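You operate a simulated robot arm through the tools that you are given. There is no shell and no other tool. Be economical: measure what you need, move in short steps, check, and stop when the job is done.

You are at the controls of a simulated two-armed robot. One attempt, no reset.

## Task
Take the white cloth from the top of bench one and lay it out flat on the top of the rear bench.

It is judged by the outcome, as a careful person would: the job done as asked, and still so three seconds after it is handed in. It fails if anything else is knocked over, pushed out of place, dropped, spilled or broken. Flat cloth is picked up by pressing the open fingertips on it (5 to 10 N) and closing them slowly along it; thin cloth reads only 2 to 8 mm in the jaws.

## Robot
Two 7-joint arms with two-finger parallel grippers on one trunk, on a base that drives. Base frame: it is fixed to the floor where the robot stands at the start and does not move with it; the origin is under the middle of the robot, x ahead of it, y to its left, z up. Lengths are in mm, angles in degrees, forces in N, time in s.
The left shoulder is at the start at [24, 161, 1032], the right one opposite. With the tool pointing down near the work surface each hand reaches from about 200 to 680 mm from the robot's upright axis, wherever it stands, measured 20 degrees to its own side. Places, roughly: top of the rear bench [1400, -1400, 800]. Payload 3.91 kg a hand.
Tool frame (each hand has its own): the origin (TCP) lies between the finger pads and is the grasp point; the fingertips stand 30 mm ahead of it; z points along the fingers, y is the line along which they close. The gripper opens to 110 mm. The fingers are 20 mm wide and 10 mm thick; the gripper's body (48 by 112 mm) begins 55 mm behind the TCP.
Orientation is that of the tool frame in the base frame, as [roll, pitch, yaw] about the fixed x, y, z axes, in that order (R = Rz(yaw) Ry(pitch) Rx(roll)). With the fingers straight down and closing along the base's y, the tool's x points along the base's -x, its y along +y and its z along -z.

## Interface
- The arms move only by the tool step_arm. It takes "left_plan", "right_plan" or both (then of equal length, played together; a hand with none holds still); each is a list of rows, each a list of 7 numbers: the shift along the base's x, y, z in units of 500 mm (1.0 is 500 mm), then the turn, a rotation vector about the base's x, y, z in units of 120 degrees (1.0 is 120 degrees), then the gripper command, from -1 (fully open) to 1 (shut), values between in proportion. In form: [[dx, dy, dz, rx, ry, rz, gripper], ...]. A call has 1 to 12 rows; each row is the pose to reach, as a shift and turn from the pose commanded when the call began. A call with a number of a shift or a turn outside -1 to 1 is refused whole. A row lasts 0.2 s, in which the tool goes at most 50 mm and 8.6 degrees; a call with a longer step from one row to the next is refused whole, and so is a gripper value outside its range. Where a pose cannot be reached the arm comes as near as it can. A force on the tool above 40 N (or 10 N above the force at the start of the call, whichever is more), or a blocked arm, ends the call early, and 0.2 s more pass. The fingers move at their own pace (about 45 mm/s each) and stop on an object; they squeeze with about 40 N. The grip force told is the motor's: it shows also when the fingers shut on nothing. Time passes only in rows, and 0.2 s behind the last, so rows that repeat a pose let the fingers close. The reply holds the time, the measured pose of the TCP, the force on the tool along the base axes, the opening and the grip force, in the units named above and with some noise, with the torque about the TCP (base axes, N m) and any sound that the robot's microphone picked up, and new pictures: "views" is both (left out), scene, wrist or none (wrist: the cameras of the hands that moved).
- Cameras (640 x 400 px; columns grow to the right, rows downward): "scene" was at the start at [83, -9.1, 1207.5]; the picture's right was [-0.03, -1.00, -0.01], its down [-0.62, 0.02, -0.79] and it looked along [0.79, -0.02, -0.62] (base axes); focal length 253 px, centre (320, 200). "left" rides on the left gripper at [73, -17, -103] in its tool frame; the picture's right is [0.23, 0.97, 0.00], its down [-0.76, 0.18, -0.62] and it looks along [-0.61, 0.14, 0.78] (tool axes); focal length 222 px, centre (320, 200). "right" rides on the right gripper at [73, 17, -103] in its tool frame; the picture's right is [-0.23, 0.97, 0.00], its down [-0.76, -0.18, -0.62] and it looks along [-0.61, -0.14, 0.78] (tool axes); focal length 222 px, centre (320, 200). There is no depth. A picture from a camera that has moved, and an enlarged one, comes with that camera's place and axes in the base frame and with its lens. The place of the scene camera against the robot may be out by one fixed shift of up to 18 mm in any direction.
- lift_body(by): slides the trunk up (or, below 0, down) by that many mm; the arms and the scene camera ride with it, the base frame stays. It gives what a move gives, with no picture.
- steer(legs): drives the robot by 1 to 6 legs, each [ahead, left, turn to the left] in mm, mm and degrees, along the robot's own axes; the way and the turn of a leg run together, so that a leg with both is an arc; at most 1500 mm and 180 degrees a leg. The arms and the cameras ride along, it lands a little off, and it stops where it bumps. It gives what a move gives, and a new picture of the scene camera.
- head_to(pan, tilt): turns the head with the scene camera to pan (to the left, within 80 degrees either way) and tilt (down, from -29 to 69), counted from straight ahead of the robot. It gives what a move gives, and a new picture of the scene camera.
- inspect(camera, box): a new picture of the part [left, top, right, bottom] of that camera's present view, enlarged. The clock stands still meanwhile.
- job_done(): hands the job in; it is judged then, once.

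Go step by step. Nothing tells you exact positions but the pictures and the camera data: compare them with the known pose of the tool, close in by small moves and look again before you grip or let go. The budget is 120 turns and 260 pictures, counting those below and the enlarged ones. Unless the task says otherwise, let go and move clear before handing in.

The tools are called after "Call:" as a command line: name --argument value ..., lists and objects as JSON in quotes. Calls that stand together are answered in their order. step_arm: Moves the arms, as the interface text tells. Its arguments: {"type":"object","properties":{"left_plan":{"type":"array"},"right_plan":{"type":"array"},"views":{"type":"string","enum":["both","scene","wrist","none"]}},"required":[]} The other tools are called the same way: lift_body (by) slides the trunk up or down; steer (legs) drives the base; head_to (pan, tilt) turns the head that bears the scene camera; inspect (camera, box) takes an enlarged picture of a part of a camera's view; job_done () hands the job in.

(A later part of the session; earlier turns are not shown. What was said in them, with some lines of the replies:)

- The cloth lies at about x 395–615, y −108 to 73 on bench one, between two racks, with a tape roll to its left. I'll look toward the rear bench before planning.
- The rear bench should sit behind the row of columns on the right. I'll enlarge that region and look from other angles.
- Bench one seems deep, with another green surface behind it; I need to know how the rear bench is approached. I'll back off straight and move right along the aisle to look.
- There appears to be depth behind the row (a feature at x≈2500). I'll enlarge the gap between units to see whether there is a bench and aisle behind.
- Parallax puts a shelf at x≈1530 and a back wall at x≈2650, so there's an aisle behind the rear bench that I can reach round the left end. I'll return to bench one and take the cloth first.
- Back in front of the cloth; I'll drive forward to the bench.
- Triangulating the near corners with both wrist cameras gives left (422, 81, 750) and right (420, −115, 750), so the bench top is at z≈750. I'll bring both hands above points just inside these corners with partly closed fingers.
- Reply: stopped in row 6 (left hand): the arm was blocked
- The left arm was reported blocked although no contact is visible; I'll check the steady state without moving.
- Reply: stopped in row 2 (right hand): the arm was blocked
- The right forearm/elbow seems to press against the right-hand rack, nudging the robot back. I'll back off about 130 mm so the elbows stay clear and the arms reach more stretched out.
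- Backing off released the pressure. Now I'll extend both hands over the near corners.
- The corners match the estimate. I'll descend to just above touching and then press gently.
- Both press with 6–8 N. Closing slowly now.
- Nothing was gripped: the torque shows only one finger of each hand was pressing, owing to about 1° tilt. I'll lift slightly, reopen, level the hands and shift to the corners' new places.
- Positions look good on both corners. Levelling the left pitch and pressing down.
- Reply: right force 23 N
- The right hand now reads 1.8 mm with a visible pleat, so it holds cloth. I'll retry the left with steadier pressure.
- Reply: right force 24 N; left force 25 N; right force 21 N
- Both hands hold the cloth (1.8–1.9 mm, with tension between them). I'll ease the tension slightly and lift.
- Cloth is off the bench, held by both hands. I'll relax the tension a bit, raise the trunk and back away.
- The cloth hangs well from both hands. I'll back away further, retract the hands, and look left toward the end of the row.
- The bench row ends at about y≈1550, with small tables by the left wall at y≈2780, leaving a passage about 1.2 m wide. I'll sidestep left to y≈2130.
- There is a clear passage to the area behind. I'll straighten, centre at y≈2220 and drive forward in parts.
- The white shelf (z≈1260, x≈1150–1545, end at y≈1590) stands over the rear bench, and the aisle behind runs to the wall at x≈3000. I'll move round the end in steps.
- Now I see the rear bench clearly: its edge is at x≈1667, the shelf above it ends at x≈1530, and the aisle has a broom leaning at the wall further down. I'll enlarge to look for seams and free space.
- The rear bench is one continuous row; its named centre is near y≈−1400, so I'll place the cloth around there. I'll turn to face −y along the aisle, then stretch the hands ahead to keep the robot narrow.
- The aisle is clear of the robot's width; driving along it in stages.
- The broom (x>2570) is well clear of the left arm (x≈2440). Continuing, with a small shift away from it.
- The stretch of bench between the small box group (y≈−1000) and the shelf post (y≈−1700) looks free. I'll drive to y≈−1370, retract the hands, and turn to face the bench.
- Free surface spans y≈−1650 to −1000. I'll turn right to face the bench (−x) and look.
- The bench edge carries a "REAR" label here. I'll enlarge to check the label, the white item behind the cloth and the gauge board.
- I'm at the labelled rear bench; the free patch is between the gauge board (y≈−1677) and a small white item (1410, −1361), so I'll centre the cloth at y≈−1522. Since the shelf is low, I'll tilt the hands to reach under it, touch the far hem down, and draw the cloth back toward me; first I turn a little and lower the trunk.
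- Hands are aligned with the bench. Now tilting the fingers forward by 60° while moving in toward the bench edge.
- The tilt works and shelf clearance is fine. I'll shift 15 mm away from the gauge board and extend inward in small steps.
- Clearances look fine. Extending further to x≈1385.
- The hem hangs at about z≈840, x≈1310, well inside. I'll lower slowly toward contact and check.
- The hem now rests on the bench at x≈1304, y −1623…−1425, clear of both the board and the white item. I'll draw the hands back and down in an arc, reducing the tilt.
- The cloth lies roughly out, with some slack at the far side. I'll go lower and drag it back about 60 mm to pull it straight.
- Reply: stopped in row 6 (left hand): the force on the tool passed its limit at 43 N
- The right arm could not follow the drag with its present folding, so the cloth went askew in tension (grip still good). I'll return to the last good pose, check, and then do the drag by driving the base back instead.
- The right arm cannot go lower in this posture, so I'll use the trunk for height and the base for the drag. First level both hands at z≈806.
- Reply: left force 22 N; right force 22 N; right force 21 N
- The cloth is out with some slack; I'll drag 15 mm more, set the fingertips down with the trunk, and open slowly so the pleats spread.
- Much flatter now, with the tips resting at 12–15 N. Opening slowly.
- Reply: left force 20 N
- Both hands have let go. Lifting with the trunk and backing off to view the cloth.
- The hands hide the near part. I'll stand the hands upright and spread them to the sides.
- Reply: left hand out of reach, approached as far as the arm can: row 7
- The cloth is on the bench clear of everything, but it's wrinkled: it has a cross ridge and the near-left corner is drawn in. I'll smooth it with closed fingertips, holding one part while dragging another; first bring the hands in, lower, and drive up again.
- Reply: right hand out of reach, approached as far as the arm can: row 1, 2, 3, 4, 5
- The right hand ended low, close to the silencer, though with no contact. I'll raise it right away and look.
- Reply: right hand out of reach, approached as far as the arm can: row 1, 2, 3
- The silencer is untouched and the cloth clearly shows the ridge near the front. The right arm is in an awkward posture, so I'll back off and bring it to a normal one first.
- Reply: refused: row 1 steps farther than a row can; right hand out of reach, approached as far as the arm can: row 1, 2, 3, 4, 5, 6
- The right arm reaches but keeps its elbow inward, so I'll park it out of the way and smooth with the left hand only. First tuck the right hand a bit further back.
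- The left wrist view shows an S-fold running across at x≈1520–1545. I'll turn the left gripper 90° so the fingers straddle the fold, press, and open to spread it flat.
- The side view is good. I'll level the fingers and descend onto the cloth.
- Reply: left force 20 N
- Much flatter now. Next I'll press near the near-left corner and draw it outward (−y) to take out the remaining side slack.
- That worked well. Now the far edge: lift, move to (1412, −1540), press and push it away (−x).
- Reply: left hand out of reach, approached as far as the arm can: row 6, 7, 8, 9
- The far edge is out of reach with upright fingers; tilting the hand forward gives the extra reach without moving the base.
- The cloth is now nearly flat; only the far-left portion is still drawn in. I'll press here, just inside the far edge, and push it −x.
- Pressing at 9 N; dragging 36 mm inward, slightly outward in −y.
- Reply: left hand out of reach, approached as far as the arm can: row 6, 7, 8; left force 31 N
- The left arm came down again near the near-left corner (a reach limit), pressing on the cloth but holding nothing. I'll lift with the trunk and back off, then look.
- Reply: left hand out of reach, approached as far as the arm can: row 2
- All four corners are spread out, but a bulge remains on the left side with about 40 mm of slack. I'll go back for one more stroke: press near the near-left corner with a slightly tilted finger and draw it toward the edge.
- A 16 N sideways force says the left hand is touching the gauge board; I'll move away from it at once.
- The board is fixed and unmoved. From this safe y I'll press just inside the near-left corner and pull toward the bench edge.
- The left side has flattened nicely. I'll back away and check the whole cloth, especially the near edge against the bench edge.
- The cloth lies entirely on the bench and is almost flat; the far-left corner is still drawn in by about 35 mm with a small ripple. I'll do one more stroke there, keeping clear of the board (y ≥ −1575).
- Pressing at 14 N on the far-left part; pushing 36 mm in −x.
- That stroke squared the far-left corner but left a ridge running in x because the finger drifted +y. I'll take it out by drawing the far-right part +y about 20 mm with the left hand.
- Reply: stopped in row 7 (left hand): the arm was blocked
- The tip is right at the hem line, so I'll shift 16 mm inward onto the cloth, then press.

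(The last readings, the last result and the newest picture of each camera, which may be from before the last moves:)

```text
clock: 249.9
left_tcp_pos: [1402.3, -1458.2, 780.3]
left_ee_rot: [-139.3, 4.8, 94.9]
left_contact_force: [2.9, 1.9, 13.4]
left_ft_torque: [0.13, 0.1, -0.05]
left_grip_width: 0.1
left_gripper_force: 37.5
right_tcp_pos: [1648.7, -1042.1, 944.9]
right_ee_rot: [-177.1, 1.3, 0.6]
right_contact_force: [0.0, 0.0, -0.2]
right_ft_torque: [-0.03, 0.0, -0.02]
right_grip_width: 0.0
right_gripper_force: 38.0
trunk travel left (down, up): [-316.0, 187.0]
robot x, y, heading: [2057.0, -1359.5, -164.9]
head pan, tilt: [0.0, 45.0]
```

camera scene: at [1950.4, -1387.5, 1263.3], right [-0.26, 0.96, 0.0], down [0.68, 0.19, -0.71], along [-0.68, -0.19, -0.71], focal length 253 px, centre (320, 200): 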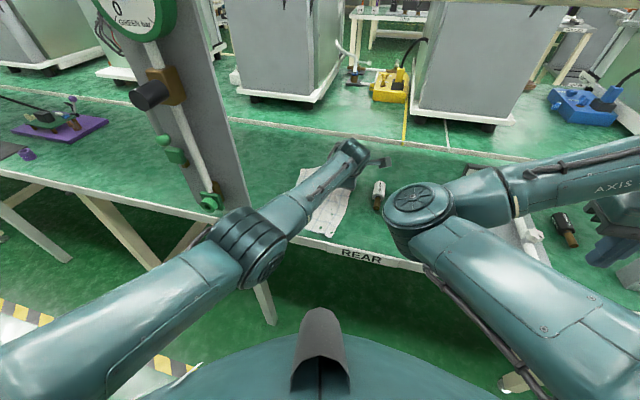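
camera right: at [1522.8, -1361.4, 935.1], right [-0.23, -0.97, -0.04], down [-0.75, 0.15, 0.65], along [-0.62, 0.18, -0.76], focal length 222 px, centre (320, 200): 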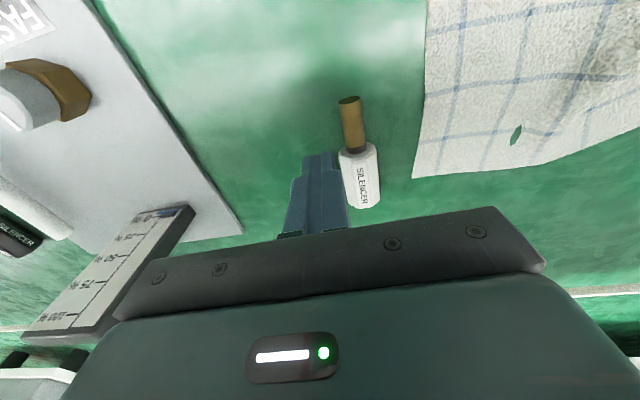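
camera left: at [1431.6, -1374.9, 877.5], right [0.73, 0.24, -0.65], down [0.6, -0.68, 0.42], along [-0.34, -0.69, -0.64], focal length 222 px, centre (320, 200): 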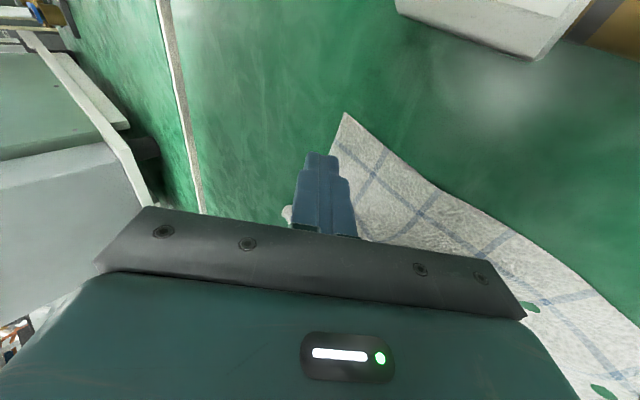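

Call:
step_arm --left_plan '[[0, 0.008, 0.001, 0, 0, 0, 1], [0, 0.016, 0.001, 0, 0, 0, 1], [0, 0.024, 0.001, 0, 0, 0, 1], [-0.002, 0.032, 0.001, 0, 0, 0, 1], [-0.004, 0.04, 0.001, 0, 0, 0, 1], [-0.006, 0.048, 0.001, 0, 0, 0, 1]]' --views "wrist"

Call:
lift_body --by 80

Call:
steer --legs '[[-270, 55, 0]]'

Call:
inspect --camera "scene" --box '[260, 100, 400, 200]'

```text
clock: 251.3
left_tcp_pos: [1400.9, -1436.2, 780.2]
left_ee_rot: [-139.4, 4.8, 94.8]
left_contact_force: [1.9, -9.0, 23.4]
left_ft_torque: [-0.17, 0.25, 0.08]
left_grip_width: 0.0
left_gripper_force: 37.5
right_tcp_pos: [1649.5, -1043.6, 946.0]
right_ee_rot: [-176.9, 1.4, 0.8]
right_contact_force: [-1.3, -0.8, -0.5]
right_ft_torque: [-0.01, 0.0, 0.02]
right_grip_width: 0.0
right_gripper_force: 37.2
trunk travel left (down, up): [-316.0, 187.0]
robot x, y, heading: [2055.9, -1354.2, -164.4]
head pan, tilt: [0.0, 45.0]
camera left: at [1446.7, -1350.5, 862.1], right [0.72, 0.24, -0.65], down [0.6, -0.68, 0.42], along [-0.34, -0.69, -0.63], focal length 222 px, centre (320, 200)
```

left: 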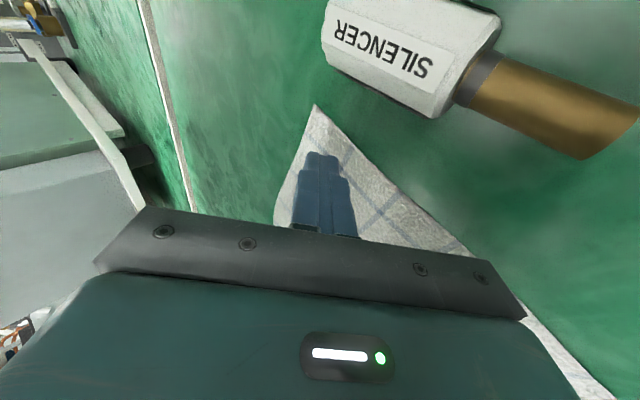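

```text
clock: 252.5
left_tcp_pos: [1400.0, -1435.0, 855.6]
left_ee_rot: [-139.8, 4.8, 94.9]
left_contact_force: [0.3, 0.2, -1.5]
left_ft_torque: [-0.01, 0.02, 0.01]
left_grip_width: 0.1
left_gripper_force: 38.1
right_tcp_pos: [1647.4, -1043.0, 1024.2]
right_ee_rot: [-177.1, 1.1, 0.8]
right_contact_force: [0.6, 0.6, -0.4]
right_ft_torque: [0.0, 0.03, 0.03]
right_grip_width: 0.0
right_gripper_force: 37.8
trunk travel left (down, up): [-396.0, 107.0]
robot x, y, heading: [2060.0, -1352.9, -164.7]
head pan, tilt: [0.0, 45.0]
```

```text
clock: 254.4
left_tcp_pos: [1673.6, -1414.5, 857.0]
left_ee_rot: [-139.8, 4.8, 94.6]
left_contact_force: [-0.2, 0.3, 0.7]
left_ft_torque: [0.02, 0.01, 0.0]
left_grip_width: 0.2
left_gripper_force: 37.7
right_tcp_pos: [1922.8, -1024.9, 1024.6]
right_ee_rot: [-177.1, 1.2, 0.4]
right_contact_force: [-0.8, -0.7, 0.6]
right_ft_torque: [-0.01, -0.01, -0.02]
right_grip_width: 0.0
right_gripper_force: 38.0
trunk travel left (down, up): [-396.0, 107.0]
robot x, y, heading: [2332.9, -1339.6, -165.1]
head pan, tilt: [0.0, 45.0]
camera scene: at [2224.3, -1370.2, 1343.4], right [-0.26, 0.97, 0.0], down [0.68, 0.18, -0.71], along [-0.68, -0.18, -0.71], focal length 253 px, centre (320, 200)
```

scene: 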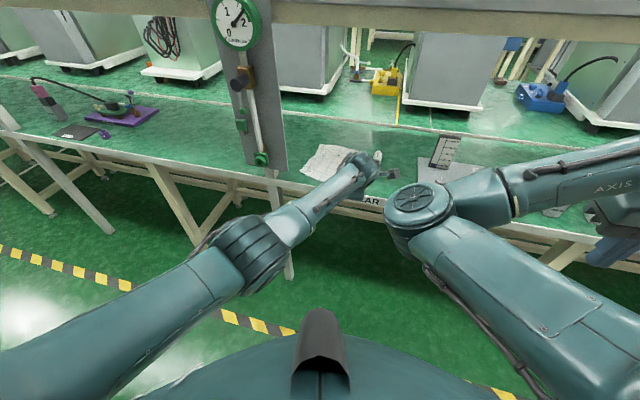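

```text
4.00 times, centred on (330, 150) of scene
camera zoom: at [2224.3, -1370.2, 1343.4], right [-0.26, 0.97, 0.0], down [0.68, 0.18, -0.71], along [-0.68, -0.18, -0.71], focal length 1014 px, centre (280, 400)
```

zoom: 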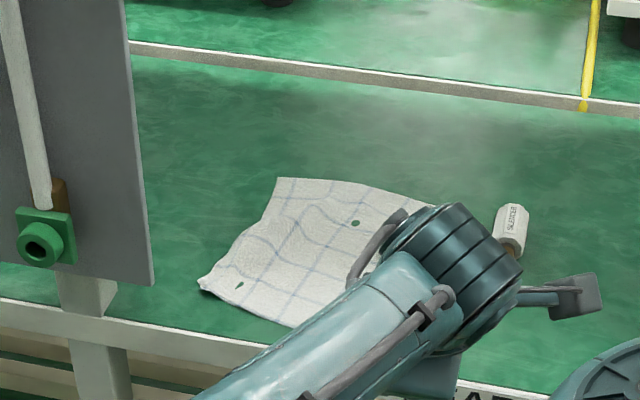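

Call:
step_arm --left_plan '[[0.05, 0, 0.04, 0, 0, 0, 1], [0.12, -0.04, 0.06, 0, 0, 0, 1], [0.18, -0.1, 0.08, 0, 0, 0, 1], [0.2, -0.19, 0.08, 0, 0, 0, 1], [0.22, -0.28, 0.08, 0, 0, 0, 1], [0.22, -0.37, 0.08, 0, 0, 0, 1], [0.22, -0.46, 0.08, 0, 0, 0, 1], [0.22, -0.55, 0.08, 0, 0, 0, 1], [0.22, -0.62, 0.08, 0, 0, 0, 1]]' --views "none"

Call:
lift_body --by 100

Call:
inspect --camera "scene" --box '[280, 120, 400, 210]'

```text
clock: 256.4
left_tcp_pos: [1782.6, -1723.8, 897.4]
left_ee_rot: [-139.8, 4.8, 94.5]
left_contact_force: [-0.8, -0.1, 0.4]
left_ft_torque: [0.01, -0.02, 0.0]
left_grip_width: 0.1
left_gripper_force: 38.0
right_tcp_pos: [1922.4, -1024.4, 1023.8]
right_ee_rot: [-177.1, 1.2, 0.4]
right_contact_force: [0.2, -0.2, 0.0]
right_ft_torque: [0.0, 0.01, 0.0]
right_grip_width: 0.1
right_gripper_force: 37.3
trunk travel left (down, up): [-396.0, 107.0]
robot x, y, heading: [2331.4, -1339.4, -165.3]
head pan, tilt: [0.0, 45.0]
```

```text
clock: 257.8
left_tcp_pos: [1781.0, -1723.6, 997.9]
left_ee_rot: [-139.8, 4.7, 94.5]
left_contact_force: [-0.1, -0.6, 0.0]
left_ft_torque: [-0.02, 0.01, 0.0]
left_grip_width: 0.0
left_gripper_force: 38.1
right_tcp_pos: [1922.3, -1023.7, 1124.0]
right_ee_rot: [-177.1, 1.1, 0.4]
right_contact_force: [0.4, -0.2, 0.8]
right_ft_torque: [0.01, -0.01, 0.0]
right_grip_width: 0.1
right_gripper_force: 38.7
trunk travel left (down, up): [-496.0, 7.0]
robot x, y, heading: [2329.3, -1340.0, -165.1]
head pan, tilt: [0.0, 45.0]
```

```text
4.44 times, centred on (340, 165) of scene
camera zoom: at [2223.5, -1370.2, 1443.3], right [-0.26, 0.97, 0.0], down [0.68, 0.18, -0.71], along [-0.68, -0.18, -0.71], focal length 1126 px, centre (231, 356)
```

zoom: 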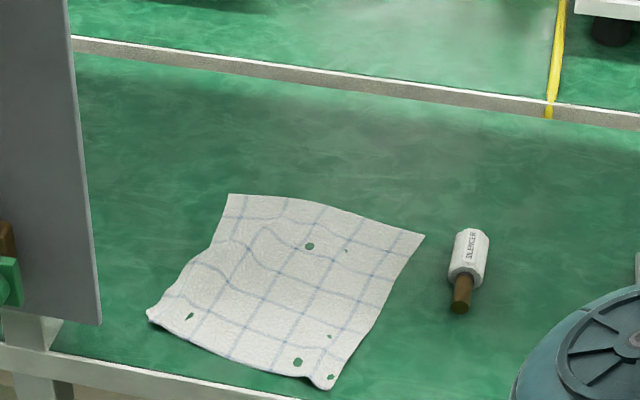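

The cloth now lies flat with all four corners spread, wholly on the rear bench and clear of the silencer and gauge board; both hands are free and away. I'm handing it in.

Call:
job_done

```text
The job is handed in.
```

I moved the white cloth from bench one and laid it out flat on the rear bench, near the "REAR" label. It rests wholly on the bench top, and both hands are clear of it.

- **Flatness:** The last picture shows all four corners spread and only faint ripples, mostly along the left side.
- **Contact on the way:** The left hand touched the gauge board once with about 16 N while I was smoothing. Pictures afterwards showed the board unmoved. While I was reaching for the cloth on bench one, an arm was also blocked, probably by an elbow pressing on the right-hand rack. I saw nothing displaced there, but I did not check it closely again.
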